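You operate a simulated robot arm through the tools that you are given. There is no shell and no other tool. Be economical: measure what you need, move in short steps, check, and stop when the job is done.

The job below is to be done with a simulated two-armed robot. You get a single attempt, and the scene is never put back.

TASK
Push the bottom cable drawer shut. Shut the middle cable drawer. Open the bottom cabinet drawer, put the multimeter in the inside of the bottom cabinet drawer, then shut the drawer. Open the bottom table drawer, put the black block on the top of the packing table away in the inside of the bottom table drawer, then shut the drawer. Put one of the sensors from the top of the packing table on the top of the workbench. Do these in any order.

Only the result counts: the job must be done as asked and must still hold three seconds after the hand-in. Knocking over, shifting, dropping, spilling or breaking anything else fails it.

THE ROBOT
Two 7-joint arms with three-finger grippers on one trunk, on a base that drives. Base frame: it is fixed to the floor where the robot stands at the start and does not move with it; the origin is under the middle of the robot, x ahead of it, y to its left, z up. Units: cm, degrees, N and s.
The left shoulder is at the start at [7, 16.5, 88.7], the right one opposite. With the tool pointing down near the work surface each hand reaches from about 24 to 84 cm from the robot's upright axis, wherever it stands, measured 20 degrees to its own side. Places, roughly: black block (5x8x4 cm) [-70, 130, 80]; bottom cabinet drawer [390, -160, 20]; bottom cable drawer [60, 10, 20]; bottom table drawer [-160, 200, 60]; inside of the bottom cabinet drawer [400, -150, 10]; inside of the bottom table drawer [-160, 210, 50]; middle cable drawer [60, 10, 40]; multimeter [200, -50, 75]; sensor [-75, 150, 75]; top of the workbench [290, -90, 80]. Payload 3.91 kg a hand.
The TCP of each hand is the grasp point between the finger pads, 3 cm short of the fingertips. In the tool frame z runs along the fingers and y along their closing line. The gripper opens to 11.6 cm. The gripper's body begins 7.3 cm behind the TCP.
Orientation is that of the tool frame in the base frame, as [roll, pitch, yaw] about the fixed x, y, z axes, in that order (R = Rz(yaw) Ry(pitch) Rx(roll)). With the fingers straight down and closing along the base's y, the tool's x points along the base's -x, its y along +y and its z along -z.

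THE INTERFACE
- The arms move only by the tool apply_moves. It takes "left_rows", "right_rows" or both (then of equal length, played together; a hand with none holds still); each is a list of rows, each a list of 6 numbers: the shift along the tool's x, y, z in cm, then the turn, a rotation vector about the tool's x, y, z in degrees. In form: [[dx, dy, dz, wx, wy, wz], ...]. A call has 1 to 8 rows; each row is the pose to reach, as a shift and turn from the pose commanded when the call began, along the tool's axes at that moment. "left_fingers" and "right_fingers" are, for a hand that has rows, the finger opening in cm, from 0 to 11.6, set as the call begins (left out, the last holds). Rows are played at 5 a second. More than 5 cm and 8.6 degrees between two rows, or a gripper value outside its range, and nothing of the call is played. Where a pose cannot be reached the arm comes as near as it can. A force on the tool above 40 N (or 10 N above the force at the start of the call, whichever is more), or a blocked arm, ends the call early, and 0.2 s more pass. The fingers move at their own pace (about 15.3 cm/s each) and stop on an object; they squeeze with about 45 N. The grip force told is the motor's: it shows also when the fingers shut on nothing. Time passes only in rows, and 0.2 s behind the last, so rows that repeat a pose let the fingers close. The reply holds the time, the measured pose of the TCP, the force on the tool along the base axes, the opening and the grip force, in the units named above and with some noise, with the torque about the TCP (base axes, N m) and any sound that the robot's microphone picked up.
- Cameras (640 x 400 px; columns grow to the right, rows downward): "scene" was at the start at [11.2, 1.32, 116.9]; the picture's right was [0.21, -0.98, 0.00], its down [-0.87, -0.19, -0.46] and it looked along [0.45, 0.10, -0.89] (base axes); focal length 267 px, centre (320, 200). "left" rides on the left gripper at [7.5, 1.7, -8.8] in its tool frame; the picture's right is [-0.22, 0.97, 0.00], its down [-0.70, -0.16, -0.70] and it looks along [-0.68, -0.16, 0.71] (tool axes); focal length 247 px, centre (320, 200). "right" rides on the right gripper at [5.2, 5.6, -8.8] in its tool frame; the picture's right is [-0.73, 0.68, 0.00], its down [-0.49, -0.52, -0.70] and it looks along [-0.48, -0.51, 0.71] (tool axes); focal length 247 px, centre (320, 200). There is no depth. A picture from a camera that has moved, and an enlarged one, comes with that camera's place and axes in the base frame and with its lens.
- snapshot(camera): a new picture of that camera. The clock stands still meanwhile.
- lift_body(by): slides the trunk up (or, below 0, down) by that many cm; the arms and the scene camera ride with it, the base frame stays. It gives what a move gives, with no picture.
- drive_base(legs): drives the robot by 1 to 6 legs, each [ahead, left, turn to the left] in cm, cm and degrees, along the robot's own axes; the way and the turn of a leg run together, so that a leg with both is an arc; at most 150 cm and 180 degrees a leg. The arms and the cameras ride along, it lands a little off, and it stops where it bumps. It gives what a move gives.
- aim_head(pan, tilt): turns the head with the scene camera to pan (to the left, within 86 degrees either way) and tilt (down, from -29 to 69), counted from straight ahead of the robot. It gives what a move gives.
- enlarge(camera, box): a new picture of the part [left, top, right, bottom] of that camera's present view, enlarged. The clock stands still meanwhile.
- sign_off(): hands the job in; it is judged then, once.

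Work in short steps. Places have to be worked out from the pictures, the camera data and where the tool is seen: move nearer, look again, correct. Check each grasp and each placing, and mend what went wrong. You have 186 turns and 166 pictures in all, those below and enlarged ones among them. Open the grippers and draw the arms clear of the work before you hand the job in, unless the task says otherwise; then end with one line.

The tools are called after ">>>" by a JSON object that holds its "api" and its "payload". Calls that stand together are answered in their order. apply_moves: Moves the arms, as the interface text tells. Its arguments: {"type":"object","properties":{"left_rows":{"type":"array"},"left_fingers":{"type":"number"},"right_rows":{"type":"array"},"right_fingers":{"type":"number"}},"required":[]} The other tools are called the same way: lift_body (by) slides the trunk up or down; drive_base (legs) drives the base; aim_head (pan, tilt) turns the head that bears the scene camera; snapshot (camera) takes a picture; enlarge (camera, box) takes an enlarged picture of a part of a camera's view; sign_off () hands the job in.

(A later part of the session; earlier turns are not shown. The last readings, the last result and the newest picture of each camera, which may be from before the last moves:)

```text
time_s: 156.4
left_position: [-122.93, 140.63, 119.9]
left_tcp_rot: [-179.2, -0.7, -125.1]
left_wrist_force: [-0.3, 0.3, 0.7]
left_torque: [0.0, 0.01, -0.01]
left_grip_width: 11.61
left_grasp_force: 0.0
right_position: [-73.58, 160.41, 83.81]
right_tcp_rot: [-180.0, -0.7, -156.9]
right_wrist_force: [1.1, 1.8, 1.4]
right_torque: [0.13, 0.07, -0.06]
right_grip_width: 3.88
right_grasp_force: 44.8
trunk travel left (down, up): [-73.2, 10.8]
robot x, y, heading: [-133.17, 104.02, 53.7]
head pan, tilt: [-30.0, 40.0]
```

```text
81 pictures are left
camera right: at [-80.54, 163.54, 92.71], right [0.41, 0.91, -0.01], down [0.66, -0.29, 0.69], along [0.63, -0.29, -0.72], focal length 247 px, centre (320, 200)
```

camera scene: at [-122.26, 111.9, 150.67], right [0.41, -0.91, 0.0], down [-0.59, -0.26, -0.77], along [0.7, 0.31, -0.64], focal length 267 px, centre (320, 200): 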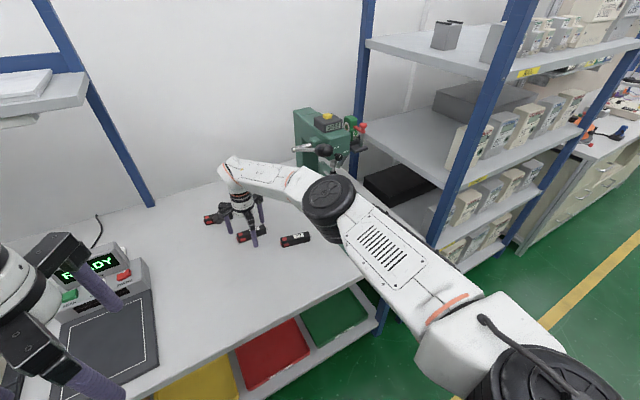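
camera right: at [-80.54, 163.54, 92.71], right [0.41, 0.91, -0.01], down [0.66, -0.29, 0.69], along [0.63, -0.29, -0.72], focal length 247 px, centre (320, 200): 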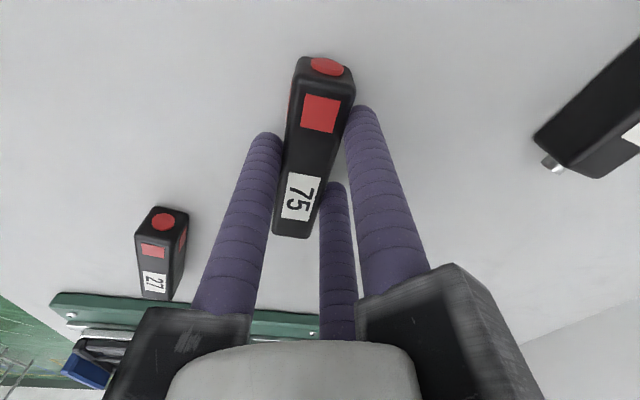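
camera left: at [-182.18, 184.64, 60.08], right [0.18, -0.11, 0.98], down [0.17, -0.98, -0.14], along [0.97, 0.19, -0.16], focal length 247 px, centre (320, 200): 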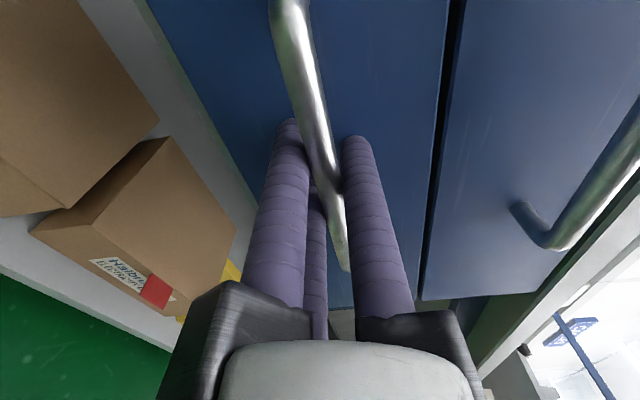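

Good three-finger grasp (3.9 cm). I lift it up 12 cm and check.

>>> {"api": "apply_moves", "payload": {"right_rows": [[0, 0, -3, 0, 0, 0], [0, 0, -7, 0, 0, 0], [0, 0, -11, 0, 0, 0], [0, 0, -15, 0, 0, 0], [0, 0, -15, 0, 0, 0]]}}

>>> {"api": "snapshot", "payload": {"camera": "right"}}

>>> {"api": "snapshot", "payload": {"camera": "scene"}}

```text
time_s: 157.7
left_position: [-122.83, 140.64, 119.92]
left_tcp_rot: [-179.2, -0.8, -125.1]
left_wrist_force: [0.3, 0.7, -0.3]
left_torque: [-0.01, 0.0, -0.02]
left_grip_width: 11.63
left_grasp_force: 0.1
right_position: [-73.56, 160.43, 98.75]
right_tcp_rot: [180.0, -0.6, -157.0]
right_wrist_force: [0.0, -0.1, -0.1]
right_torque: [0.01, 0.01, -0.01]
right_grip_width: 3.86
right_grasp_force: 45.1
trunk travel left (down, up): [-73.2, 10.8]
robot x, y, heading: [-132.85, 104.81, 54.0]
head pan, tilt: [-30.0, 40.0]
```

```text
80 pictures are left
camera right: at [-80.52, 163.59, 107.59], right [0.41, 0.91, -0.01], down [0.66, -0.29, 0.69], along [0.63, -0.29, -0.72], focal length 247 px, centre (320, 200)
```

right: 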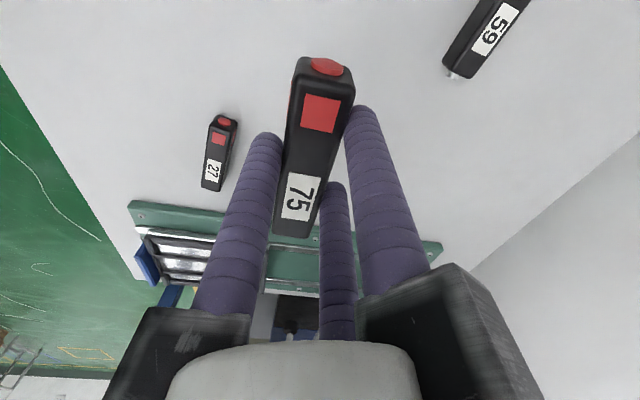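

```text
79 pictures are left
camera scene: at [-122.22, 111.95, 150.66], right [0.41, -0.91, 0.0], down [-0.59, -0.26, -0.77], along [0.7, 0.31, -0.64], focal length 267 px, centre (320, 200)
```

scene: 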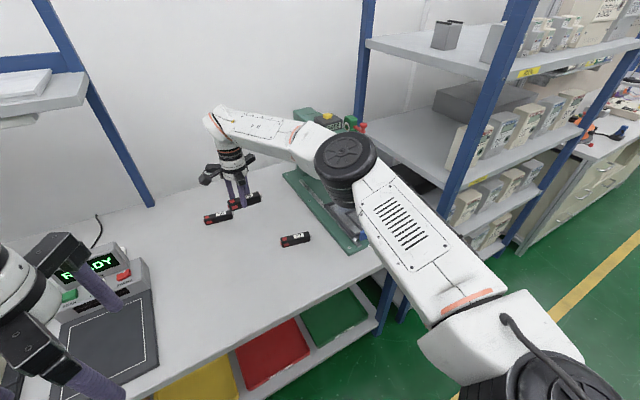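

Sensor 75 is held. I retract the right hand and back out of the table, then start along the aisle.

>>> {"api": "drive_base", "payload": {"legs": [[-58, 0, -0.7]]}}

>>> {"api": "apply_moves", "payload": {"right_rows": [[3.6, -1.8, 0, 0, 0, 0], [7.2, -3.6, 0, 0, 0, 0], [10.8, -5.4, 0, 0, 0, 0], [14.4, -7.2, 0, 0, 0, 0], [18, -9, 0, 0, 0, 0], [18, -9, 0, 0, 0, 0]]}}

>>> {"api": "drive_base", "payload": {"legs": [[0, -145, -1.5], [0, -145, -1.5]]}}

>>> {"api": "aim_head", "payload": {"pan": -45, "tilt": 25}}

>>> {"api": "snapshot", "payload": {"camera": "scene"}}

```text
time_s: 160.9
left_position: [-156.47, 94.22, 119.91]
left_tcp_rot: [-179.2, -0.8, -125.7]
left_wrist_force: [0.8, 0.3, 0.7]
left_torque: [-0.03, 0.02, 0.02]
left_grip_width: 11.6
left_grasp_force: 0.1
right_position: [-107.07, 113.46, 98.56]
right_tcp_rot: [-180.0, -0.5, -157.7]
right_wrist_force: [0.2, -0.2, -0.2]
right_torque: [0.01, -0.03, -0.04]
right_grip_width: 3.84
right_grasp_force: 45.5
trunk travel left (down, up): [-73.2, 10.8]
robot x, y, heading: [-166.94, 58.17, 53.4]
head pan, tilt: [-30.0, 40.0]
```

```text
time_s: 162.3
left_position: [-156.51, 94.23, 119.87]
left_tcp_rot: [-179.2, -0.8, -125.7]
left_wrist_force: [0.5, 0.8, -0.2]
left_torque: [-0.03, -0.01, -0.02]
left_grip_width: 11.6
left_grasp_force: 0.1
right_position: [-120.34, 98.27, 98.8]
right_tcp_rot: [-180.0, -0.6, -157.7]
right_wrist_force: [0.2, 0.9, -1.3]
right_torque: [-0.01, 0.01, -0.01]
right_grip_width: 3.83
right_grasp_force: 44.8
trunk travel left (down, up): [-73.2, 10.8]
robot x, y, heading: [-167.03, 58.22, 53.2]
head pan, tilt: [-30.0, 40.0]
```

```text
time_s: 176.3
left_position: [75.6, -80.49, 119.92]
left_tcp_rot: [-179.2, -0.6, -127.5]
left_wrist_force: [-0.2, -0.2, -0.5]
left_torque: [-0.02, -0.04, 0.02]
left_grip_width: 11.6
left_grasp_force: 0.1
right_position: [111.9, -77.39, 98.74]
right_tcp_rot: [-179.9, -0.6, -159.4]
right_wrist_force: [0.4, -0.6, -1.3]
right_torque: [0.04, 0.0, 0.0]
right_grip_width: 3.85
right_grasp_force: 45.2
trunk travel left (down, up): [-73.2, 10.8]
robot x, y, heading: [64.14, -116.17, 51.4]
head pan, tilt: [-30.0, 40.0]
```

```text
time_s: 177.1
left_position: [75.56, -80.51, 119.86]
left_tcp_rot: [-179.3, -0.7, -127.5]
left_wrist_force: [1.1, -0.3, 0.6]
left_torque: [-0.03, -0.01, -0.01]
left_grip_width: 11.6
left_grasp_force: 0.0
right_position: [111.83, -77.58, 98.77]
right_tcp_rot: [180.0, -0.6, -159.3]
right_wrist_force: [0.1, 0.5, -1.2]
right_torque: [0.03, 0.01, -0.01]
right_grip_width: 3.87
right_grasp_force: 45.0
trunk travel left (down, up): [-73.2, 10.8]
robot x, y, heading: [64.12, -116.23, 51.8]
head pan, tilt: [-45.0, 25.0]
```

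```text
78 pictures are left
camera scene: at [76.29, -111.26, 153.0], right [0.12, -0.99, 0.0], down [-0.42, -0.05, -0.91], along [0.9, 0.1, -0.42], focal length 267 px, centre (320, 200)
```

scene: 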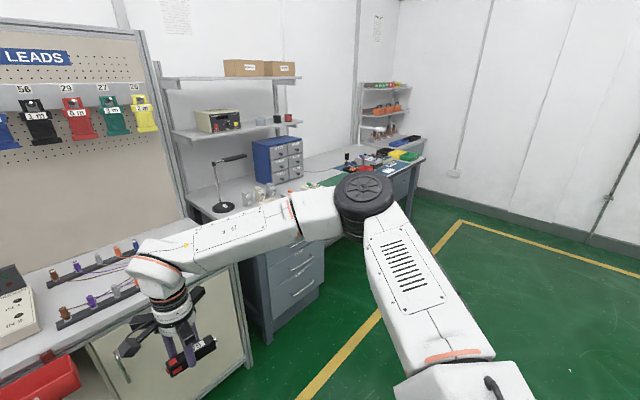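

The sensor is held; the workbench with its grey cabinet is ahead-right. I drive another 110 cm right and look.

>>> {"api": "drive_base", "payload": {"legs": [[0, -110, 0.8]]}}

>>> {"api": "aim_head", "payload": {"pan": 0, "tilt": 35}}

>>> {"api": "snapshot", "payload": {"camera": "scene"}}

>>> {"api": "aim_head", "payload": {"pan": -50, "tilt": 35}}

>>> {"api": "snapshot", "payload": {"camera": "scene"}}

```text
time_s: 182.8
left_position: [162.68, -148.38, 120.03]
left_tcp_rot: [-179.3, -0.8, -126.4]
left_wrist_force: [-0.2, 0.0, 0.6]
left_torque: [0.0, 0.0, 0.01]
left_grip_width: 11.6
left_grasp_force: 0.0
right_position: [198.91, -144.69, 98.78]
right_tcp_rot: [-180.0, -0.6, -158.3]
right_wrist_force: [0.2, 0.4, -0.3]
right_torque: [0.04, -0.01, -0.02]
right_grip_width: 3.84
right_grasp_force: 45.2
trunk travel left (down, up): [-73.2, 10.8]
robot x, y, heading: [151.54, -184.41, 52.8]
head pan, tilt: [-45.0, 25.0]
```

```text
time_s: 183.9
left_position: [162.7, -148.65, 119.83]
left_tcp_rot: [-179.3, -0.7, -126.4]
left_wrist_force: [0.5, 0.3, 0.3]
left_torque: [-0.01, -0.02, 0.0]
left_grip_width: 11.6
left_grasp_force: 0.2
right_position: [198.88, -144.77, 98.85]
right_tcp_rot: [-179.9, -0.6, -158.3]
right_wrist_force: [0.4, -0.6, -1.4]
right_torque: [0.02, 0.03, -0.04]
right_grip_width: 3.83
right_grasp_force: 45.5
trunk travel left (down, up): [-73.2, 10.8]
robot x, y, heading: [151.97, -184.49, 52.5]
head pan, tilt: [0.0, 35.0]
```

```text
77 pictures are left
camera scene: at [160.23, -173.48, 151.43], right [0.8, -0.61, 0.0], down [-0.35, -0.46, -0.82], along [0.5, 0.65, -0.57], focal length 267 px, centre (320, 200)
```

scene: 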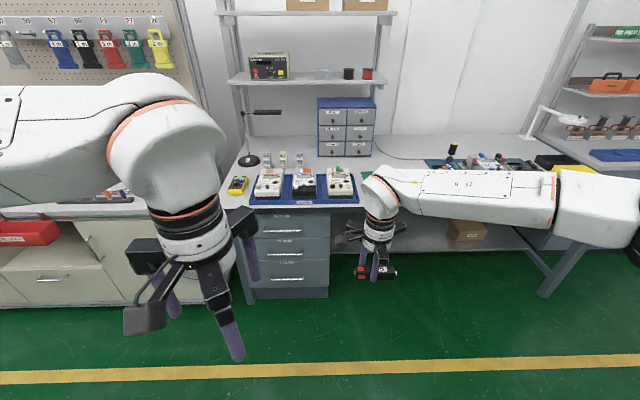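

```text
time_s: 185.1
left_position: [162.85, -148.44, 119.93]
left_tcp_rot: [-179.3, -0.8, -126.4]
left_wrist_force: [0.7, -0.1, -0.6]
left_torque: [0.03, 0.03, 0.02]
left_grip_width: 11.59
left_grasp_force: 0.0
right_position: [198.92, -144.81, 98.88]
right_tcp_rot: [180.0, -0.6, -158.3]
right_wrist_force: [0.0, -0.2, -0.7]
right_torque: [0.02, 0.0, 0.03]
right_grip_width: 3.84
right_grasp_force: 45.2
trunk travel left (down, up): [-73.2, 10.8]
robot x, y, heading: [151.89, -184.57, 52.5]
head pan, tilt: [-50.0, 35.0]
```

```text
76 pictures are left
camera scene: at [163.69, -180.05, 151.43], right [0.05, -1.0, 0.0], down [-0.57, -0.03, -0.82], along [0.82, 0.04, -0.57], focal length 267 px, centre (320, 200)
```

scene: 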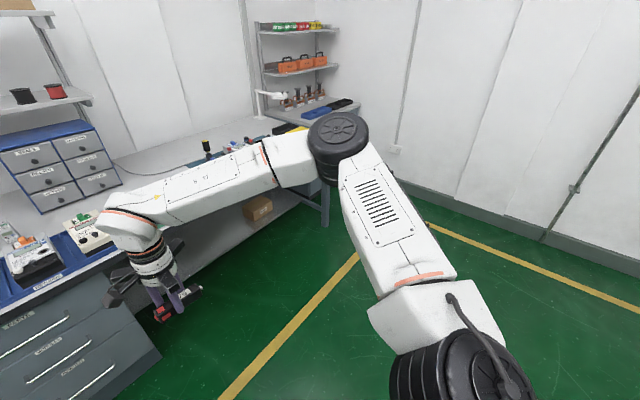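

The yellow multimeter is on the workbench's left end (~[196,-58]); free tabletop lies right of the blue tray around [253,-105]. I drive so the sensor hovers there.

>>> {"api": "drive_base", "payload": {"legs": [[0, -19, 0.5], [55, 0, 0]]}}

>>> {"api": "aim_head", "payload": {"pan": -15, "tilt": 50}}

>>> {"api": "snapshot", "payload": {"camera": "scene"}}

>>> {"api": "snapshot", "payload": {"camera": "right"}}

```text
time_s: 189.4
left_position: [211.67, -114.77, 119.93]
left_tcp_rot: [-179.1, -0.7, -126.0]
left_wrist_force: [-0.2, -0.6, 0.4]
left_torque: [0.0, -0.03, 0.01]
left_grip_width: 11.59
left_grasp_force: 0.0
right_position: [247.73, -110.96, 98.82]
right_tcp_rot: [180.0, -0.6, -158.1]
right_wrist_force: [-0.4, -0.4, -0.2]
right_torque: [0.02, 0.02, 0.0]
right_grip_width: 3.84
right_grasp_force: 44.9
trunk travel left (down, up): [-73.2, 10.8]
robot x, y, heading: [200.78, -150.71, 52.9]
head pan, tilt: [-50.0, 35.0]
```

```text
time_s: 190.5
left_position: [211.63, -114.68, 119.87]
left_tcp_rot: [-179.3, -0.6, -126.2]
left_wrist_force: [0.5, -0.2, 0.1]
left_torque: [0.02, -0.02, -0.03]
left_grip_width: 11.61
left_grasp_force: 0.0
right_position: [247.89, -110.82, 98.84]
right_tcp_rot: [180.0, -0.6, -158.1]
right_wrist_force: [-0.2, -0.7, -0.6]
right_torque: [-0.02, 0.0, -0.02]
right_grip_width: 3.83
right_grasp_force: 45.1
trunk travel left (down, up): [-73.2, 10.8]
robot x, y, heading: [200.86, -150.77, 53.1]
head pan, tilt: [-15.0, 50.0]
```

```text
75 pictures are left
camera scene: at [209.99, -142.0, 149.26], right [0.61, -0.79, 0.0], down [-0.6, -0.47, -0.64], along [0.51, 0.4, -0.77], focal length 267 px, centre (320, 200)
```

scene: 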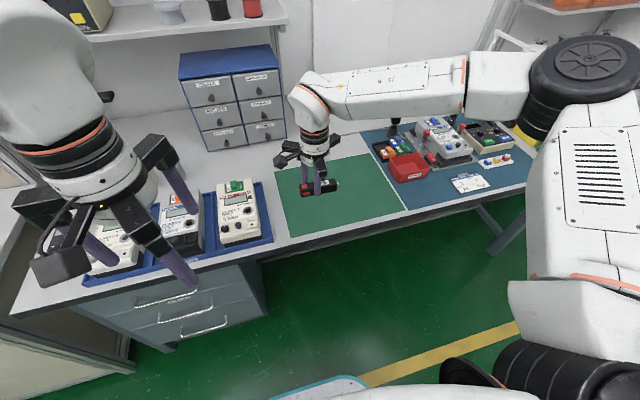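

```text
74 pictures are left
camera right: at [240.96, -107.58, 107.77], right [0.42, 0.91, -0.01], down [0.65, -0.3, 0.69], along [0.63, -0.3, -0.72], focal length 247 px, centre (320, 200)
```

right: 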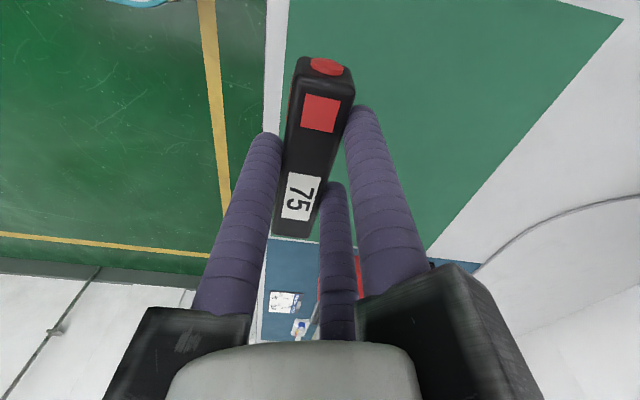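

The sensor hangs over the empty green mat on the workbench. I move 9 cm further in and lower it.

>>> {"api": "drive_base", "payload": {"legs": [[9, 0, 0]]}}

>>> {"api": "apply_moves", "payload": {"right_rows": [[0, 0, 4, 0, 0, 0], [0, 0, 8, 0, 0, 0], [0, 0, 12, 0, 0, 0], [0, 0, 13, 0, 0, 0], [0, 0, 13.6, 0, 0, 0], [0, 0, 13.6, 0, 0, 0]]}}

>>> {"api": "apply_moves", "payload": {"right_rows": [[0, 0, 0.5, 0, 0, 0], [0, 0, 1.0, 0, 0, 0], [0, 0, 1.5, 0, 0, 0], [0, 0, 2.0, 0, 0, 0], [0, 0, 2.5, 0, 0, 0], [0, 0, 3.0, 0, 0, 0], [0, 0, 3.5, 0, 0, 0], [0, 0, 4.0, 0, 0, 0]]}}

>>> {"api": "snapshot", "payload": {"camera": "scene"}}

>>> {"api": "snapshot", "payload": {"camera": "right"}}

```text
time_s: 191.6
left_position: [217.13, -107.48, 119.95]
left_tcp_rot: [-179.2, -0.7, -126.4]
left_wrist_force: [-0.9, 0.2, 0.3]
left_torque: [0.0, -0.02, -0.02]
left_grip_width: 11.6
left_grasp_force: 0.2
right_position: [253.28, -103.77, 98.92]
right_tcp_rot: [-179.9, -0.7, -158.0]
right_wrist_force: [0.1, -0.2, -0.6]
right_torque: [0.01, 0.01, 0.01]
right_grip_width: 3.84
right_grasp_force: 45.2
trunk travel left (down, up): [-73.2, 10.8]
robot x, y, heading: [206.12, -143.5, 53.1]
head pan, tilt: [-15.0, 50.0]
```

```text
time_s: 193.0
left_position: [217.26, -107.5, 120.05]
left_tcp_rot: [-179.3, -0.7, -126.3]
left_wrist_force: [0.9, -0.3, 0.2]
left_torque: [0.04, -0.02, -0.05]
left_grip_width: 11.61
left_grasp_force: 0.0
right_position: [253.3, -103.78, 85.34]
right_tcp_rot: [179.9, -0.6, -158.1]
right_wrist_force: [0.3, 0.5, -0.8]
right_torque: [0.02, 0.0, 0.01]
right_grip_width: 3.85
right_grasp_force: 45.0
trunk travel left (down, up): [-73.2, 10.8]
robot x, y, heading: [206.4, -143.68, 52.9]
head pan, tilt: [-15.0, 50.0]
```

```text
time_s: 194.1
left_position: [217.18, -107.68, 120.05]
left_tcp_rot: [-179.2, -0.6, -126.3]
left_wrist_force: [-0.3, 0.8, 0.3]
left_torque: [0.0, 0.0, 0.0]
left_grip_width: 11.59
left_grasp_force: 0.0
right_position: [253.25, -103.53, 83.75]
right_tcp_rot: [179.6, -0.1, -158.3]
right_wrist_force: [-1.8, -8.7, 25.1]
right_torque: [-0.99, -0.4, -0.24]
right_grip_width: 3.82
right_grasp_force: 44.9
trunk travel left (down, up): [-73.2, 10.8]
robot x, y, heading: [206.29, -143.56, 52.5]
head pan, tilt: [-15.0, 50.0]
stopped in row 5 (right hand): the force on the tool passed its limit at 45 N (the readings are from after the stop); the commanded pose is now the measured one
```

```text
73 pictures are left
camera scene: at [215.31, -134.96, 149.29], right [0.61, -0.79, 0.0], down [-0.6, -0.47, -0.64], along [0.51, 0.39, -0.77], focal length 267 px, centre (320, 200)
```

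scene: 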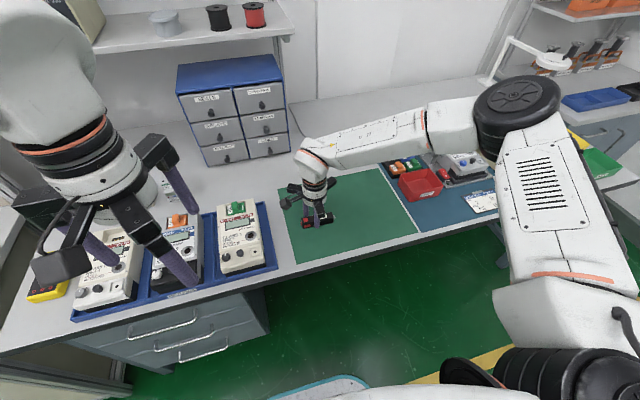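

```text
72 pictures are left
camera right: at [246.35, -100.26, 92.72], right [0.43, 0.9, 0.0], down [0.65, -0.31, 0.69], along [0.63, -0.3, -0.72], focal length 247 px, centre (320, 200)
```

right: 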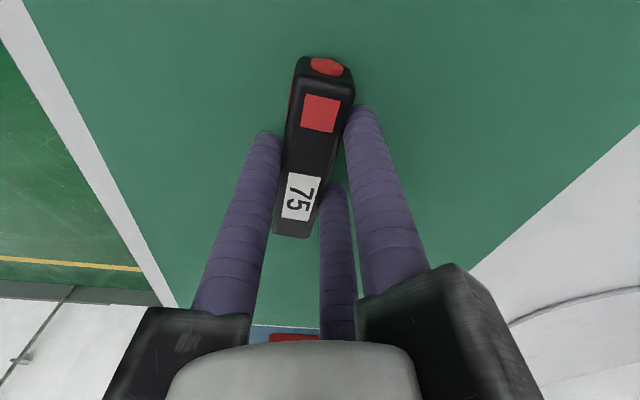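

The sensor touches the mat (bench z≈80). I open the fingers and lift away.

>>> {"api": "apply_moves", "payload": {"right_rows": [[0, 0, -0.2, 0, 0, 0], [0, 0, -0.2, 0, 0, 0], [0, 0, -0.2, 0, 0, 0]], "right_fingers": 11.6}}

>>> {"api": "apply_moves", "payload": {"right_rows": [[0, 0, -3, 0, 0, 0], [0, 0, -7, 0, 0, 0], [0, 0, -11, 0, 0, 0], [0, 0, -15, 0, 0, 0], [0, 0, -15, 0, 0, 0]]}}

>>> {"api": "snapshot", "payload": {"camera": "right"}}

```text
time_s: 194.9
left_position: [217.22, -107.45, 120.0]
left_tcp_rot: [-179.2, -0.7, -126.2]
left_wrist_force: [0.6, -0.4, 0.2]
left_torque: [-0.01, 0.06, 0.02]
left_grip_width: 11.57
left_grasp_force: 0.0
right_position: [253.33, -103.48, 83.69]
right_tcp_rot: [179.6, -0.3, -158.4]
right_wrist_force: [0.4, -1.0, 0.8]
right_torque: [0.05, 0.02, -0.02]
right_grip_width: 11.6
right_grasp_force: 0.0
trunk travel left (down, up): [-73.2, 10.8]
robot x, y, heading: [206.25, -143.68, 52.9]
head pan, tilt: [-15.0, 50.0]
```

```text
time_s: 196.1
left_position: [217.15, -107.54, 119.92]
left_tcp_rot: [-179.3, -0.7, -126.3]
left_wrist_force: [-0.8, -0.3, 0.2]
left_torque: [-0.01, -0.03, 0.03]
left_grip_width: 11.61
left_grasp_force: 0.1
right_position: [253.36, -103.58, 98.53]
right_tcp_rot: [179.7, -0.2, -158.3]
right_wrist_force: [0.2, -0.1, 0.2]
right_torque: [-0.01, 0.03, -0.01]
right_grip_width: 11.63
right_grasp_force: 0.1
trunk travel left (down, up): [-73.2, 10.8]
robot x, y, heading: [206.11, -143.57, 52.9]
head pan, tilt: [-15.0, 50.0]
```

```text
71 pictures are left
camera right: at [246.53, -100.28, 107.41], right [0.43, 0.9, 0.0], down [0.65, -0.31, 0.69], along [0.63, -0.3, -0.72], focal length 247 px, centre (320, 200)
```

right: 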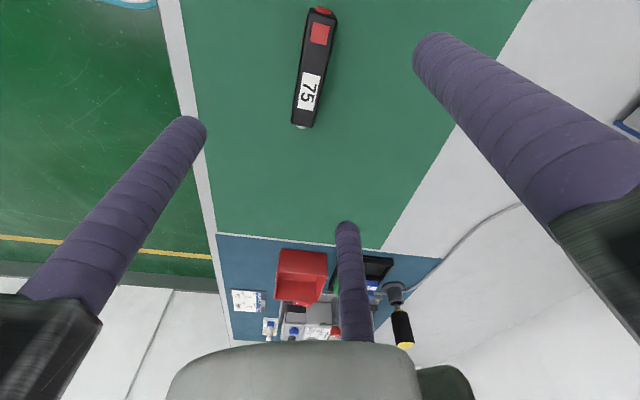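

Sensor 75 is placed. Now I back away and look for the cabinet near [390, -160].

>>> {"api": "drive_base", "payload": {"legs": [[-62, 0, 0]]}}

>>> {"api": "aim_head", "payload": {"pan": -40, "tilt": 25}}

>>> {"api": "snapshot", "payload": {"camera": "scene"}}

>>> {"api": "aim_head", "payload": {"pan": 0, "tilt": 40}}

>>> {"api": "snapshot", "payload": {"camera": "scene"}}

```text
time_s: 199.6
left_position: [179.42, -157.46, 119.83]
left_tcp_rot: [-179.4, -0.6, -126.6]
left_wrist_force: [0.4, -0.1, -0.6]
left_torque: [0.0, -0.02, -0.02]
left_grip_width: 11.57
left_grasp_force: 0.0
right_position: [215.59, -153.6, 98.45]
right_tcp_rot: [179.8, -0.2, -158.7]
right_wrist_force: [0.1, 0.2, -0.4]
right_torque: [-0.01, 0.04, -0.01]
right_grip_width: 11.61
right_grasp_force: 0.1
trunk travel left (down, up): [-73.2, 10.8]
robot x, y, heading: [168.59, -193.39, 52.6]
head pan, tilt: [-15.0, 50.0]
```

```text
time_s: 200.5
left_position: [179.39, -157.52, 119.94]
left_tcp_rot: [-179.3, -0.6, -126.5]
left_wrist_force: [0.1, -1.6, 0.4]
left_torque: [-0.02, 0.05, 0.05]
left_grip_width: 11.61
left_grasp_force: 0.1
right_position: [215.62, -153.7, 98.62]
right_tcp_rot: [179.8, -0.3, -158.6]
right_wrist_force: [-0.6, -0.7, 0.2]
right_torque: [-0.04, -0.02, -0.01]
right_grip_width: 11.59
right_grasp_force: 0.1
trunk travel left (down, up): [-73.2, 10.8]
robot x, y, heading: [168.49, -193.0, 52.5]
head pan, tilt: [-40.0, 25.0]
```

```text
70 pictures are left
camera scene: at [180.43, -187.38, 153.0], right [0.22, -0.98, 0.0], down [-0.41, -0.09, -0.91], along [0.88, 0.2, -0.42], focal length 267 px, centre (320, 200)
```

scene: 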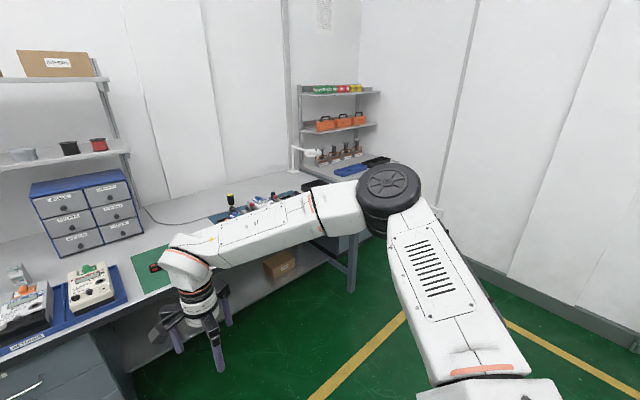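

```text
time_s: 201.6
left_position: [179.29, -157.56, 120.01]
left_tcp_rot: [-179.2, -0.9, -126.6]
left_wrist_force: [-0.4, -0.2, 0.6]
left_torque: [0.02, 0.0, 0.0]
left_grip_width: 11.59
left_grasp_force: 0.1
right_position: [215.53, -153.58, 98.5]
right_tcp_rot: [179.6, -0.3, -158.6]
right_wrist_force: [0.1, 0.1, 0.2]
right_torque: [0.01, 0.06, 0.04]
right_grip_width: 11.64
right_grasp_force: 0.0
trunk travel left (down, up): [-73.2, 10.8]
robot x, y, heading: [168.43, -193.39, 52.7]
head pan, tilt: [0.0, 40.0]
```

```text
69 pictures are left
camera scene: at [176.6, -182.67, 150.68], right [0.79, -0.61, 0.0], down [-0.39, -0.51, -0.77], along [0.47, 0.61, -0.64], focal length 267 px, centre (320, 200)
```

scene: 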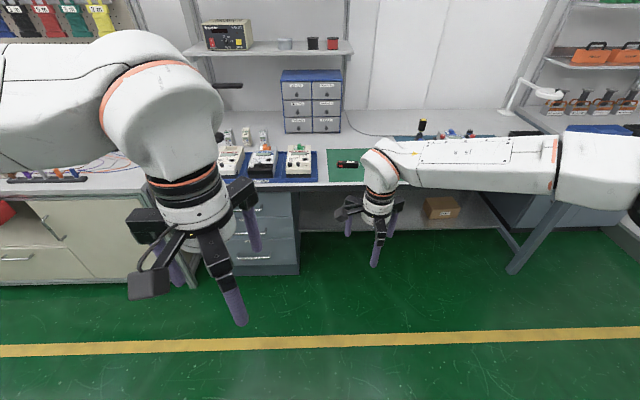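

The cabinet is the grey unit at the far right end, beyond the workbench leg. I'll fetch the multimeter with the left hand first: lower the left hand to a working pose and drive left in front of it.

>>> {"api": "drive_base", "payload": {"legs": [[0, 38, 0.5]]}}

>>> {"api": "apply_moves", "payload": {"left_rows": [[-2, 1, 4, 0, 0, 0], [-4, 2, 8, 0, 0, 0], [-6, 3, 12, 0, 0, 0], [-8, 4, 16, 0, 0, 0], [-10, 4, 20, 0, 0, 0], [-10, 4, 20, 0, 0, 0]]}}

>>> {"api": "aim_head", "payload": {"pan": 5, "tilt": 38}}

>>> {"api": "snapshot", "payload": {"camera": "scene"}}

```text
time_s: 203.9
left_position: [149.67, -135.23, 119.94]
left_tcp_rot: [-179.3, -0.8, -125.9]
left_wrist_force: [-0.4, -0.5, -0.9]
left_torque: [-0.03, -0.02, 0.03]
left_grip_width: 11.63
left_grasp_force: 0.0
right_position: [185.78, -130.98, 98.45]
right_tcp_rot: [179.7, -0.4, -157.9]
right_wrist_force: [-0.1, 0.2, 0.5]
right_torque: [-0.01, 0.0, 0.05]
right_grip_width: 11.59
right_grasp_force: 0.0
trunk travel left (down, up): [-73.2, 10.8]
robot x, y, heading: [139.36, -171.24, 53.1]
head pan, tilt: [0.0, 40.0]
```

```text
time_s: 205.3
left_position: [152.15, -125.31, 99.7]
left_tcp_rot: [-179.2, -0.7, -125.9]
left_wrist_force: [0.2, 0.4, 0.8]
left_torque: [0.03, -0.02, -0.01]
left_grip_width: 11.61
left_grasp_force: 0.1
right_position: [185.86, -130.92, 98.49]
right_tcp_rot: [179.6, -0.2, -157.9]
right_wrist_force: [0.2, 0.6, 0.4]
right_torque: [-0.03, 0.02, 0.03]
right_grip_width: 11.61
right_grasp_force: 0.0
trunk travel left (down, up): [-73.2, 10.8]
robot x, y, heading: [138.89, -171.36, 53.2]
head pan, tilt: [0.0, 40.0]
```

```text
time_s: 206.0
left_position: [152.17, -125.36, 99.69]
left_tcp_rot: [-179.3, -0.7, -125.9]
left_wrist_force: [0.1, -1.2, -0.3]
left_torque: [-0.02, -0.03, 0.02]
left_grip_width: 11.6
left_grasp_force: 0.1
right_position: [185.81, -130.92, 98.57]
right_tcp_rot: [179.7, -0.3, -157.9]
right_wrist_force: [-0.1, 0.4, 0.0]
right_torque: [0.01, -0.01, -0.01]
right_grip_width: 11.6
right_grasp_force: 0.0
trunk travel left (down, up): [-73.2, 10.8]
robot x, y, heading: [138.87, -171.24, 53.0]
head pan, tilt: [5.0, 38.0]
```

```text
68 pictures are left
camera scene: at [146.61, -159.91, 150.97], right [0.85, -0.53, 0.0], down [-0.32, -0.52, -0.79], along [0.42, 0.67, -0.62], focal length 267 px, centre (320, 200)
```

scene: 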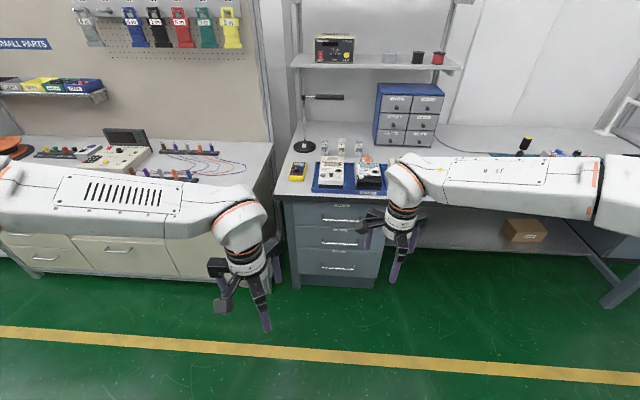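

The multimeter is ~120 cm ahead, 20 cm left. I raise the trunk, retract the right hand to avoid the meters, and drive in.

>>> {"api": "lift_body", "payload": {"by": 8}}

>>> {"api": "apply_moves", "payload": {"right_rows": [[3.9, -2.3, 0, 0, 0, 0], [7.7, -4.6, 0, 0, 0, 0], [11.6, -7, 0, 0, 0, 0], [15.4, -9.3, 0, 0, 0, 0], [15.4, -9.3, 0, 0, 0, 0]]}}

>>> {"api": "drive_base", "payload": {"legs": [[60, 0, 0]]}}

>>> {"api": "aim_head", "payload": {"pan": 5, "tilt": 50}}

>>> {"api": "snapshot", "payload": {"camera": "scene"}}

>>> {"api": "snapshot", "payload": {"camera": "left"}}

```text
time_s: 207.2
left_position: [152.42, -125.32, 107.78]
left_tcp_rot: [-179.3, -0.6, -125.8]
left_wrist_force: [0.2, 0.1, -0.3]
left_torque: [-0.01, 0.02, 0.05]
left_grip_width: 11.58
left_grasp_force: 0.1
right_position: [185.78, -130.93, 106.5]
right_tcp_rot: [179.7, -0.2, -158.0]
right_wrist_force: [-0.6, 0.1, -0.2]
right_torque: [0.02, 0.02, -0.02]
right_grip_width: 11.59
right_grasp_force: 0.1
trunk travel left (down, up): [-81.2, 2.8]
robot x, y, heading: [138.91, -171.24, 53.3]
head pan, tilt: [5.0, 38.0]
```

```text
time_s: 208.4
left_position: [152.23, -125.17, 107.64]
left_tcp_rot: [-179.3, -0.7, -125.8]
left_wrist_force: [-0.4, 0.1, -0.4]
left_torque: [-0.05, 0.03, 0.0]
left_grip_width: 11.58
left_grasp_force: 0.0
right_position: [175.0, -145.3, 106.42]
right_tcp_rot: [179.7, -0.2, -158.1]
right_wrist_force: [0.3, -0.3, -0.2]
right_torque: [0.01, 0.01, -0.01]
right_grip_width: 11.6
right_grasp_force: 0.0
trunk travel left (down, up): [-81.2, 2.8]
robot x, y, heading: [138.96, -171.38, 53.4]
head pan, tilt: [5.0, 38.0]
```

```text
time_s: 211.7
left_position: [187.27, -78.46, 107.8]
left_tcp_rot: [-179.3, -0.7, -126.0]
left_wrist_force: [0.1, 0.3, -0.2]
left_torque: [-0.01, -0.05, 0.0]
left_grip_width: 11.59
left_grasp_force: 0.1
right_position: [210.14, -98.66, 106.63]
right_tcp_rot: [179.7, -0.3, -158.0]
right_wrist_force: [0.5, 0.0, -0.1]
right_torque: [0.0, 0.0, 0.0]
right_grip_width: 11.58
right_grasp_force: 0.0
trunk travel left (down, up): [-81.2, 2.8]
robot x, y, heading: [174.38, -124.56, 53.2]
head pan, tilt: [5.0, 38.0]
```

```text
time_s: 212.4
left_position: [187.27, -78.63, 107.69]
left_tcp_rot: [-179.4, -0.7, -126.0]
left_wrist_force: [0.0, 0.2, -0.4]
left_torque: [-0.05, 0.02, 0.02]
left_grip_width: 11.59
left_grasp_force: 0.0
right_position: [210.02, -98.51, 106.48]
right_tcp_rot: [179.7, -0.3, -158.0]
right_wrist_force: [0.3, 0.1, -0.4]
right_torque: [0.01, -0.02, 0.01]
right_grip_width: 11.59
right_grasp_force: 0.0
trunk travel left (down, up): [-81.2, 2.8]
robot x, y, heading: [174.2, -124.44, 53.1]
head pan, tilt: [5.0, 50.0]
```

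```text
67 pictures are left
camera scene: at [181.14, -113.92, 157.26], right [0.85, -0.53, 0.0], down [-0.4, -0.65, -0.64], along [0.34, 0.55, -0.77], focal length 267 px, centre (320, 200)
```

scene: 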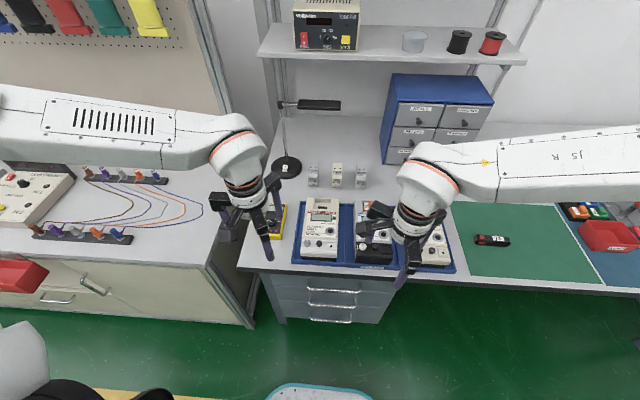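

```text
66 pictures are left
camera left: at [181.54, -83.31, 116.56], right [-0.66, 0.75, -0.02], down [0.54, 0.48, 0.69], along [0.53, 0.45, -0.72], focal length 247 px, centre (320, 200)
```

left: 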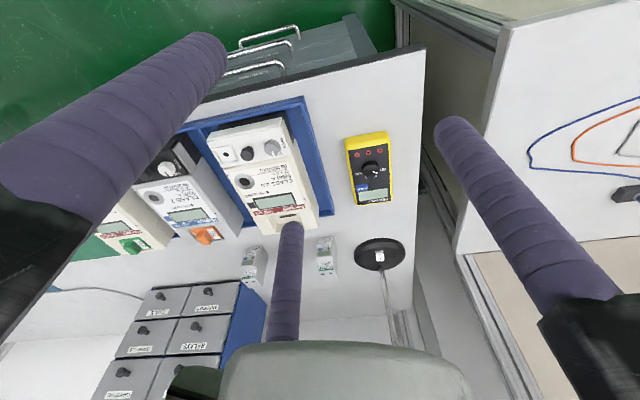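

The multimeter (≈6.7×14 cm) lies at [195.3, -60.7], long axis at ~56°. I move the left hand above it, fingers set across its width, and come down part-way.

>>> {"api": "apply_moves", "payload": {"left_rows": [[-4.8, 0.8, 0, 0, 0, -0.5], [-9.6, 1.5, 0, 0, 0, -1], [-14.4, 2.3, 0, 0, 0, -1.5], [-19.2, 3, 0, 0, 0, -2], [-19.2, 3, 4.5, 0, 0, -2], [-19.2, 3, 9, 0, 0, -2], [-19.2, 3, 12.5, 0, 0, -2], [-19.2, 3, 12.5, 0, 0, -2]]}}

>>> {"api": "snapshot", "payload": {"camera": "left"}}

>>> {"api": "snapshot", "payload": {"camera": "scene"}}

```text
time_s: 214.2
left_position: [195.91, -61.5, 94.9]
left_tcp_rot: [-179.3, -0.6, -124.0]
left_wrist_force: [-0.1, -0.3, 0.5]
left_torque: [0.01, -0.02, -0.01]
left_grip_width: 11.61
left_grasp_force: 0.0
right_position: [210.07, -98.7, 106.53]
right_tcp_rot: [179.7, -0.3, -158.0]
right_wrist_force: [-0.7, 0.3, 0.2]
right_torque: [0.01, 0.0, 0.02]
right_grip_width: 11.6
right_grasp_force: 0.1
trunk travel left (down, up): [-81.2, 2.8]
robot x, y, heading: [173.84, -124.71, 53.2]
head pan, tilt: [5.0, 50.0]
```

```text
65 pictures are left
camera left: at [190.38, -66.42, 103.77], right [-0.68, 0.73, -0.01], down [0.52, 0.5, 0.69], along [0.51, 0.47, -0.72], focal length 247 px, centre (320, 200)
```

left: 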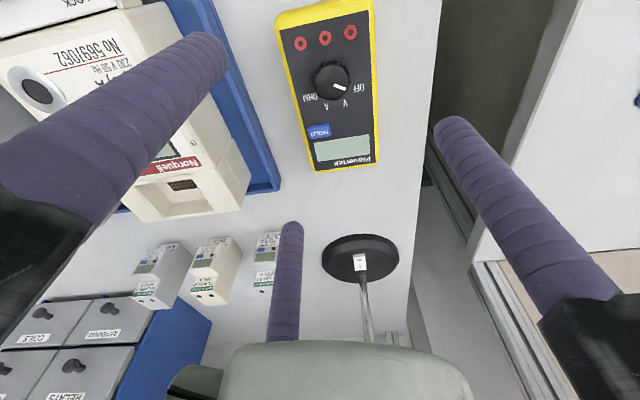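

```text
64 pictures are left
camera scene: at [181.07, -114.02, 157.26], right [0.85, -0.53, 0.0], down [-0.4, -0.65, -0.64], along [0.34, 0.55, -0.77], focal length 267 px, centre (320, 200)
```

scene: 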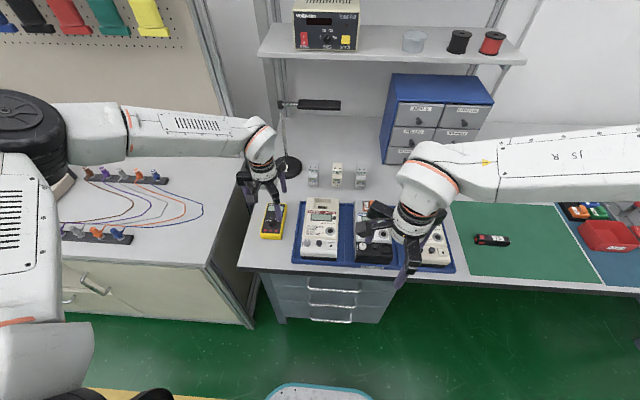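

Measured again: centre [195.6, -59.8], axis ~53.5°, 6.2 cm wide. I correct by ~1 cm and 2.5° and descend to just around it.

>>> {"api": "apply_moves", "payload": {"left_rows": [[-1.2, 0.2, 0, 0, 0, 2.5], [-1.2, 0.2, 3, 0, 0, 2.5], [-1.2, 0.2, 6, 0, 0, 2.5], [-1.2, 0.2, 8, 0, 0, 2.5], [-1.2, 0.2, 8, 0, 0, 2.5]]}}

>>> {"api": "snapshot", "payload": {"camera": "left"}}

>>> {"api": "enlarge", "payload": {"camera": "scene", "box": [210, 130, 370, 260]}}

```text
time_s: 215.4
left_position: [196.51, -60.42, 86.91]
left_tcp_rot: [-179.3, -0.5, -126.5]
left_wrist_force: [-0.5, 0.6, -0.1]
left_torque: [0.0, 0.0, 0.01]
left_grip_width: 11.59
left_grasp_force: 0.1
right_position: [210.02, -98.59, 106.47]
right_tcp_rot: [179.7, -0.3, -158.1]
right_wrist_force: [-0.8, -0.4, -0.6]
right_torque: [0.0, 0.0, 0.01]
right_grip_width: 11.62
right_grasp_force: 0.1
trunk travel left (down, up): [-81.2, 2.8]
robot x, y, heading: [173.83, -124.78, 53.4]
head pan, tilt: [5.0, 50.0]
```

```text
63 pictures are left
camera left: at [190.74, -65.3, 95.76], right [-0.65, 0.76, -0.02], down [0.54, 0.48, 0.69], along [0.53, 0.44, -0.72], focal length 247 px, centre (320, 200)
```

left: 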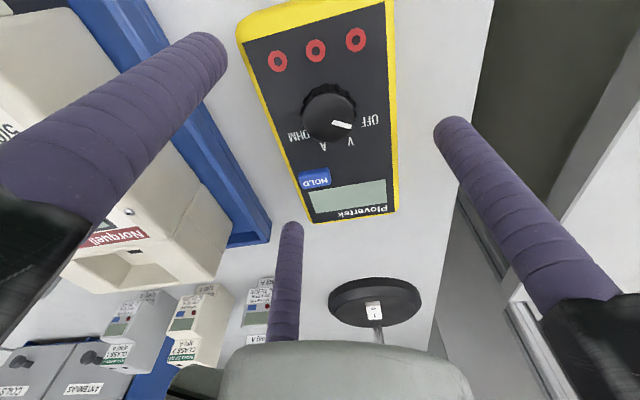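

```text
3.08 times, centred on (290, 195) of scene
camera zoom: at [181.08, -113.99, 157.26], right [0.85, -0.53, 0.0], down [-0.4, -0.65, -0.64], along [0.34, 0.55, -0.77], focal length 822 px, centre (412, 215)
```

zoom: 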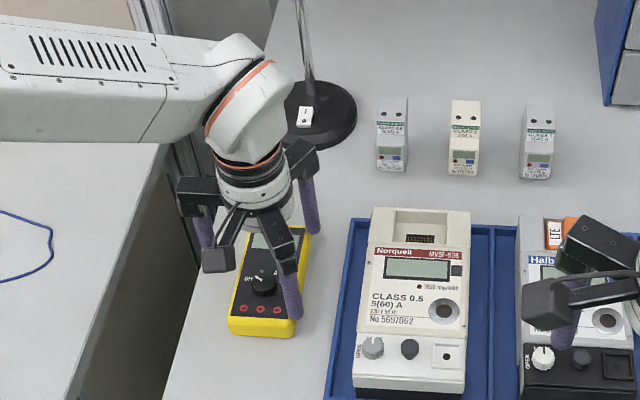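

The fingers straddle it, but the right-hand finger is close; I shift 0.5 cm toward −y and descend the last 3 cm.

>>> {"api": "apply_moves", "payload": {"left_rows": [[0, -0.5, 0, 0, 0, 0], [0, -0.5, 1.2, 0, 0, 0], [0, -0.5, 2.2, 0, 0, 0], [0, -0.5, 3, 0, 0, 0], [0, -0.5, 3, 0, 0, 0]]}}

>>> {"api": "snapshot", "payload": {"camera": "left"}}

```text
time_s: 216.6
left_position: [196.98, -60.86, 83.95]
left_tcp_rot: [-179.2, -0.7, -126.4]
left_wrist_force: [1.1, -0.5, 0.5]
left_torque: [-0.04, -0.01, 0.02]
left_grip_width: 11.62
left_grasp_force: 0.1
right_position: [210.07, -98.51, 106.43]
right_tcp_rot: [179.7, -0.2, -158.0]
right_wrist_force: [-0.7, -0.5, 0.6]
right_torque: [-0.02, -0.03, 0.0]
right_grip_width: 11.58
right_grasp_force: 0.0
trunk travel left (down, up): [-81.2, 2.8]
robot x, y, heading: [173.86, -124.79, 53.2]
head pan, tilt: [5.0, 50.0]
```

```text
61 pictures are left
camera left: at [191.27, -65.52, 92.78], right [-0.65, 0.76, -0.02], down [0.54, 0.48, 0.69], along [0.53, 0.44, -0.72], focal length 247 px, centre (320, 200)
```

left: 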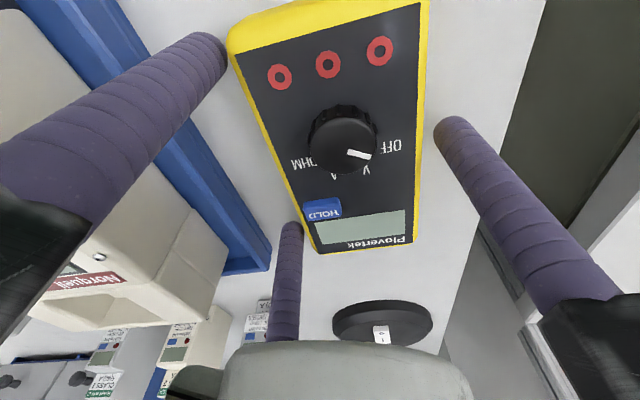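

No contact so far; the fingers straddle the multimeter. I close.

>>> {"api": "apply_moves", "payload": {"left_rows": [[0, 0, 0, 0, 0, 0], [0, 0, 0, 0, 0, 0], [0, 0, 0, 0, 0, 0], [0, 0, 0, 0, 0, 0], [0, 0, 0, 0, 0, 0]], "left_fingers": 0}}

>>> {"api": "snapshot", "payload": {"camera": "left"}}

```text
time_s: 217.8
left_position: [197.04, -60.89, 83.94]
left_tcp_rot: [-179.4, -0.7, -126.4]
left_wrist_force: [-2.0, -1.7, 0.4]
left_torque: [0.02, 0.13, 0.2]
left_grip_width: 10.11
left_grasp_force: 44.9
right_position: [210.06, -98.59, 106.54]
right_tcp_rot: [179.7, -0.3, -158.1]
right_wrist_force: [-0.2, -0.7, -0.5]
right_torque: [0.01, 0.01, 0.0]
right_grip_width: 11.61
right_grasp_force: 0.1
trunk travel left (down, up): [-81.2, 2.8]
robot x, y, heading: [173.68, -124.39, 53.2]
head pan, tilt: [5.0, 50.0]
```

```text
60 pictures are left
camera left: at [191.24, -65.55, 92.79], right [-0.65, 0.76, -0.02], down [0.54, 0.48, 0.69], along [0.53, 0.44, -0.72], focal length 247 px, centre (320, 200)
```

left: 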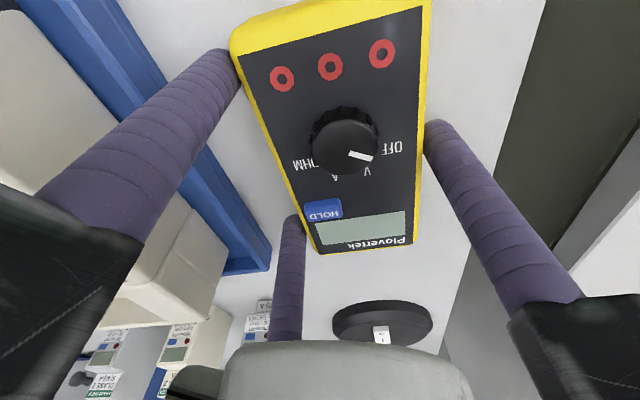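

Gripped at 10.1 cm, consistent with three contacts on a ~7.5 cm body. I lift a little and check.

>>> {"api": "apply_moves", "payload": {"left_rows": [[0, 0, -1, 0, 0, 0], [0, 0, -3, 0, 0, 0], [0, 0, -6, 0, 0, 0], [0, 0, -6, 0, 0, 0]]}}

>>> {"api": "snapshot", "payload": {"camera": "left"}}

>>> {"api": "enlarge", "payload": {"camera": "scene", "box": [210, 130, 370, 260]}}

```text
time_s: 218.8
left_position: [196.86, -60.74, 89.97]
left_tcp_rot: [-179.2, -0.8, -126.4]
left_wrist_force: [-1.3, 0.0, -3.2]
left_torque: [-0.07, 0.02, -0.01]
left_grip_width: 10.07
left_grasp_force: 45.1
right_position: [210.07, -98.44, 106.48]
right_tcp_rot: [179.8, -0.4, -158.0]
right_wrist_force: [-0.2, 0.2, 0.2]
right_torque: [-0.02, -0.01, 0.0]
right_grip_width: 11.59
right_grasp_force: 0.1
trunk travel left (down, up): [-81.2, 2.8]
robot x, y, heading: [173.99, -124.33, 53.3]
head pan, tilt: [5.0, 50.0]
```

```text
59 pictures are left
camera left: at [191.2, -65.46, 98.77], right [-0.65, 0.76, -0.02], down [0.54, 0.48, 0.69], along [0.53, 0.44, -0.72], focal length 247 px, centre (320, 200)
```

left: 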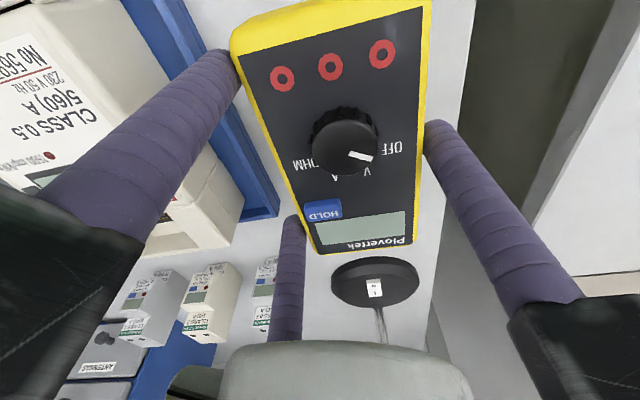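

```text
3.08 times, centred on (290, 195) of scene
camera zoom: at [181.16, -113.87, 157.24], right [0.85, -0.53, 0.0], down [-0.4, -0.65, -0.64], along [0.34, 0.55, -0.77], focal length 822 px, centre (412, 215)
```

zoom: 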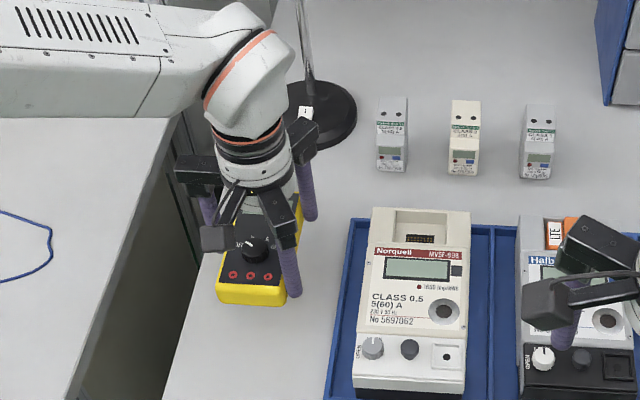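

Held, with ~3 N of weight. I lift higher, back out, bring the left hand in, and drive right toward the cabinet.

>>> {"api": "apply_moves", "payload": {"left_rows": [[0, 0, -4, 0, 0, 0], [0, 0, -8, 0, 0, 0], [0, 0, -12, 0, 0, 0], [0, 0, -12, 0, 0, 0]]}}

>>> {"api": "drive_base", "payload": {"legs": [[-65, 0, 0]]}}

>>> {"api": "apply_moves", "payload": {"left_rows": [[4, 0, 0, 0, 0, 0], [8, 0, 0, 0, 0, 0], [12, 0, 0, 0, 0, 0], [16, 0, 0, 0, 0, 0], [16, 0, 0, 0, 0, 0]]}}

>>> {"api": "drive_base", "payload": {"legs": [[0, -140, -0.5]]}}

>>> {"api": "aim_head", "payload": {"pan": -25, "tilt": 35}}

>>> {"api": "snapshot", "payload": {"camera": "scene"}}

```text
time_s: 219.8
left_position: [196.9, -60.67, 101.97]
left_tcp_rot: [-179.2, -0.7, -126.4]
left_wrist_force: [-0.6, -0.3, -3.2]
left_torque: [-0.02, -0.01, 0.01]
left_grip_width: 10.05
left_grasp_force: 44.7
right_position: [210.09, -98.67, 106.47]
right_tcp_rot: [179.8, -0.2, -158.0]
right_wrist_force: [-0.2, 0.7, 0.1]
right_torque: [-0.03, 0.0, -0.02]
right_grip_width: 11.59
right_grasp_force: 0.0
trunk travel left (down, up): [-81.2, 2.8]
robot x, y, heading: [174.31, -124.34, 53.2]
head pan, tilt: [5.0, 50.0]
```

```text
time_s: 223.4
left_position: [158.95, -112.03, 101.95]
left_tcp_rot: [-179.3, -0.7, -127.6]
left_wrist_force: [0.2, 0.1, -2.7]
left_torque: [-0.03, -0.05, -0.02]
left_grip_width: 10.03
left_grasp_force: 45.2
right_position: [171.53, -150.25, 106.42]
right_tcp_rot: [179.6, -0.4, -159.1]
right_wrist_force: [-0.4, -0.3, -0.5]
right_torque: [-0.04, 0.0, -0.02]
right_grip_width: 11.62
right_grasp_force: 0.1
trunk travel left (down, up): [-81.2, 2.8]
robot x, y, heading: [135.31, -175.67, 52.0]
head pan, tilt: [5.0, 50.0]
```

```text
time_s: 224.6
left_position: [149.45, -124.64, 102.16]
left_tcp_rot: [-179.3, -0.7, -127.5]
left_wrist_force: [0.1, 0.7, -2.9]
left_torque: [-0.04, -0.05, -0.01]
left_grip_width: 10.05
left_grasp_force: 45.2
right_position: [171.72, -150.24, 106.53]
right_tcp_rot: [179.7, -0.3, -159.0]
right_wrist_force: [1.3, 0.4, -0.2]
right_torque: [-0.01, 0.04, 0.01]
right_grip_width: 11.62
right_grasp_force: 0.1
trunk travel left (down, up): [-81.2, 2.8]
robot x, y, heading: [135.02, -175.71, 52.0]
head pan, tilt: [5.0, 50.0]
```

```text
time_s: 231.7
left_position: [261.18, -212.38, 102.13]
left_tcp_rot: [-179.1, -0.6, -128.2]
left_wrist_force: [-0.1, 0.6, -2.8]
left_torque: [-0.07, -0.04, 0.01]
left_grip_width: 10.03
left_grasp_force: 45.2
right_position: [283.09, -238.48, 106.58]
right_tcp_rot: [179.7, -0.3, -159.8]
right_wrist_force: [0.5, 0.1, -0.5]
right_torque: [0.03, -0.04, 0.0]
right_grip_width: 11.61
right_grasp_force: 0.0
trunk travel left (down, up): [-81.2, 2.8]
robot x, y, heading: [246.62, -263.19, 51.5]
head pan, tilt: [5.0, 50.0]
```

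```text
time_s: 232.6
left_position: [261.33, -212.41, 102.22]
left_tcp_rot: [-179.1, -0.8, -128.3]
left_wrist_force: [-0.7, -0.5, -2.7]
left_torque: [-0.06, -0.04, 0.02]
left_grip_width: 10.03
left_grasp_force: 45.5
right_position: [283.09, -238.51, 106.44]
right_tcp_rot: [179.7, -0.3, -159.9]
right_wrist_force: [0.0, 0.0, 0.6]
right_torque: [-0.02, 0.02, 0.01]
right_grip_width: 11.58
right_grasp_force: 0.0
trunk travel left (down, up): [-81.2, 2.8]
robot x, y, heading: [245.89, -263.35, 51.5]
head pan, tilt: [-25.0, 35.0]
```

```text
57 pictures are left
camera scene: at [257.28, -255.33, 159.42], right [0.44, -0.9, 0.0], down [-0.51, -0.26, -0.82], along [0.73, 0.36, -0.57], focal length 267 px, centre (320, 200)
```

scene: 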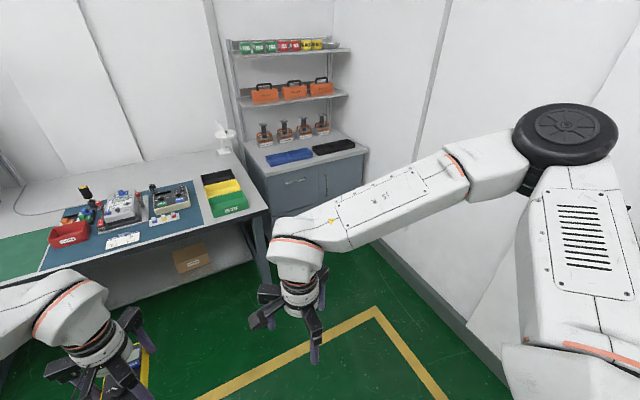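

The corner cabinet with handles is now visible. I enlarge it.

>>> {"api": "enlarge", "payload": {"camera": "scene", "box": [220, 130, 400, 260]}}

```text
3.08 times, centred on (310, 195) of scene
camera zoom: at [257.28, -255.33, 159.42], right [0.44, -0.9, 0.0], down [-0.51, -0.26, -0.82], along [0.73, 0.36, -0.57], focal length 822 px, centre (351, 215)
```

zoom: 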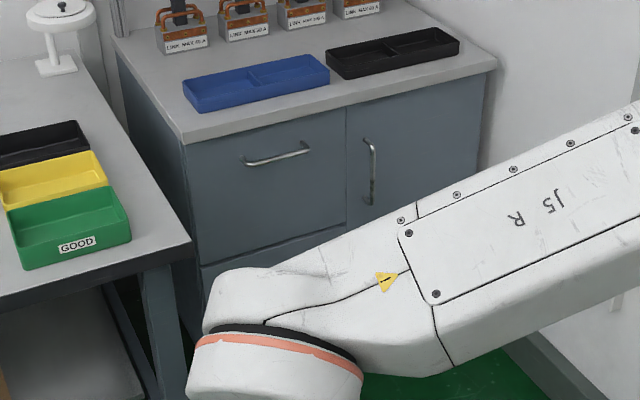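

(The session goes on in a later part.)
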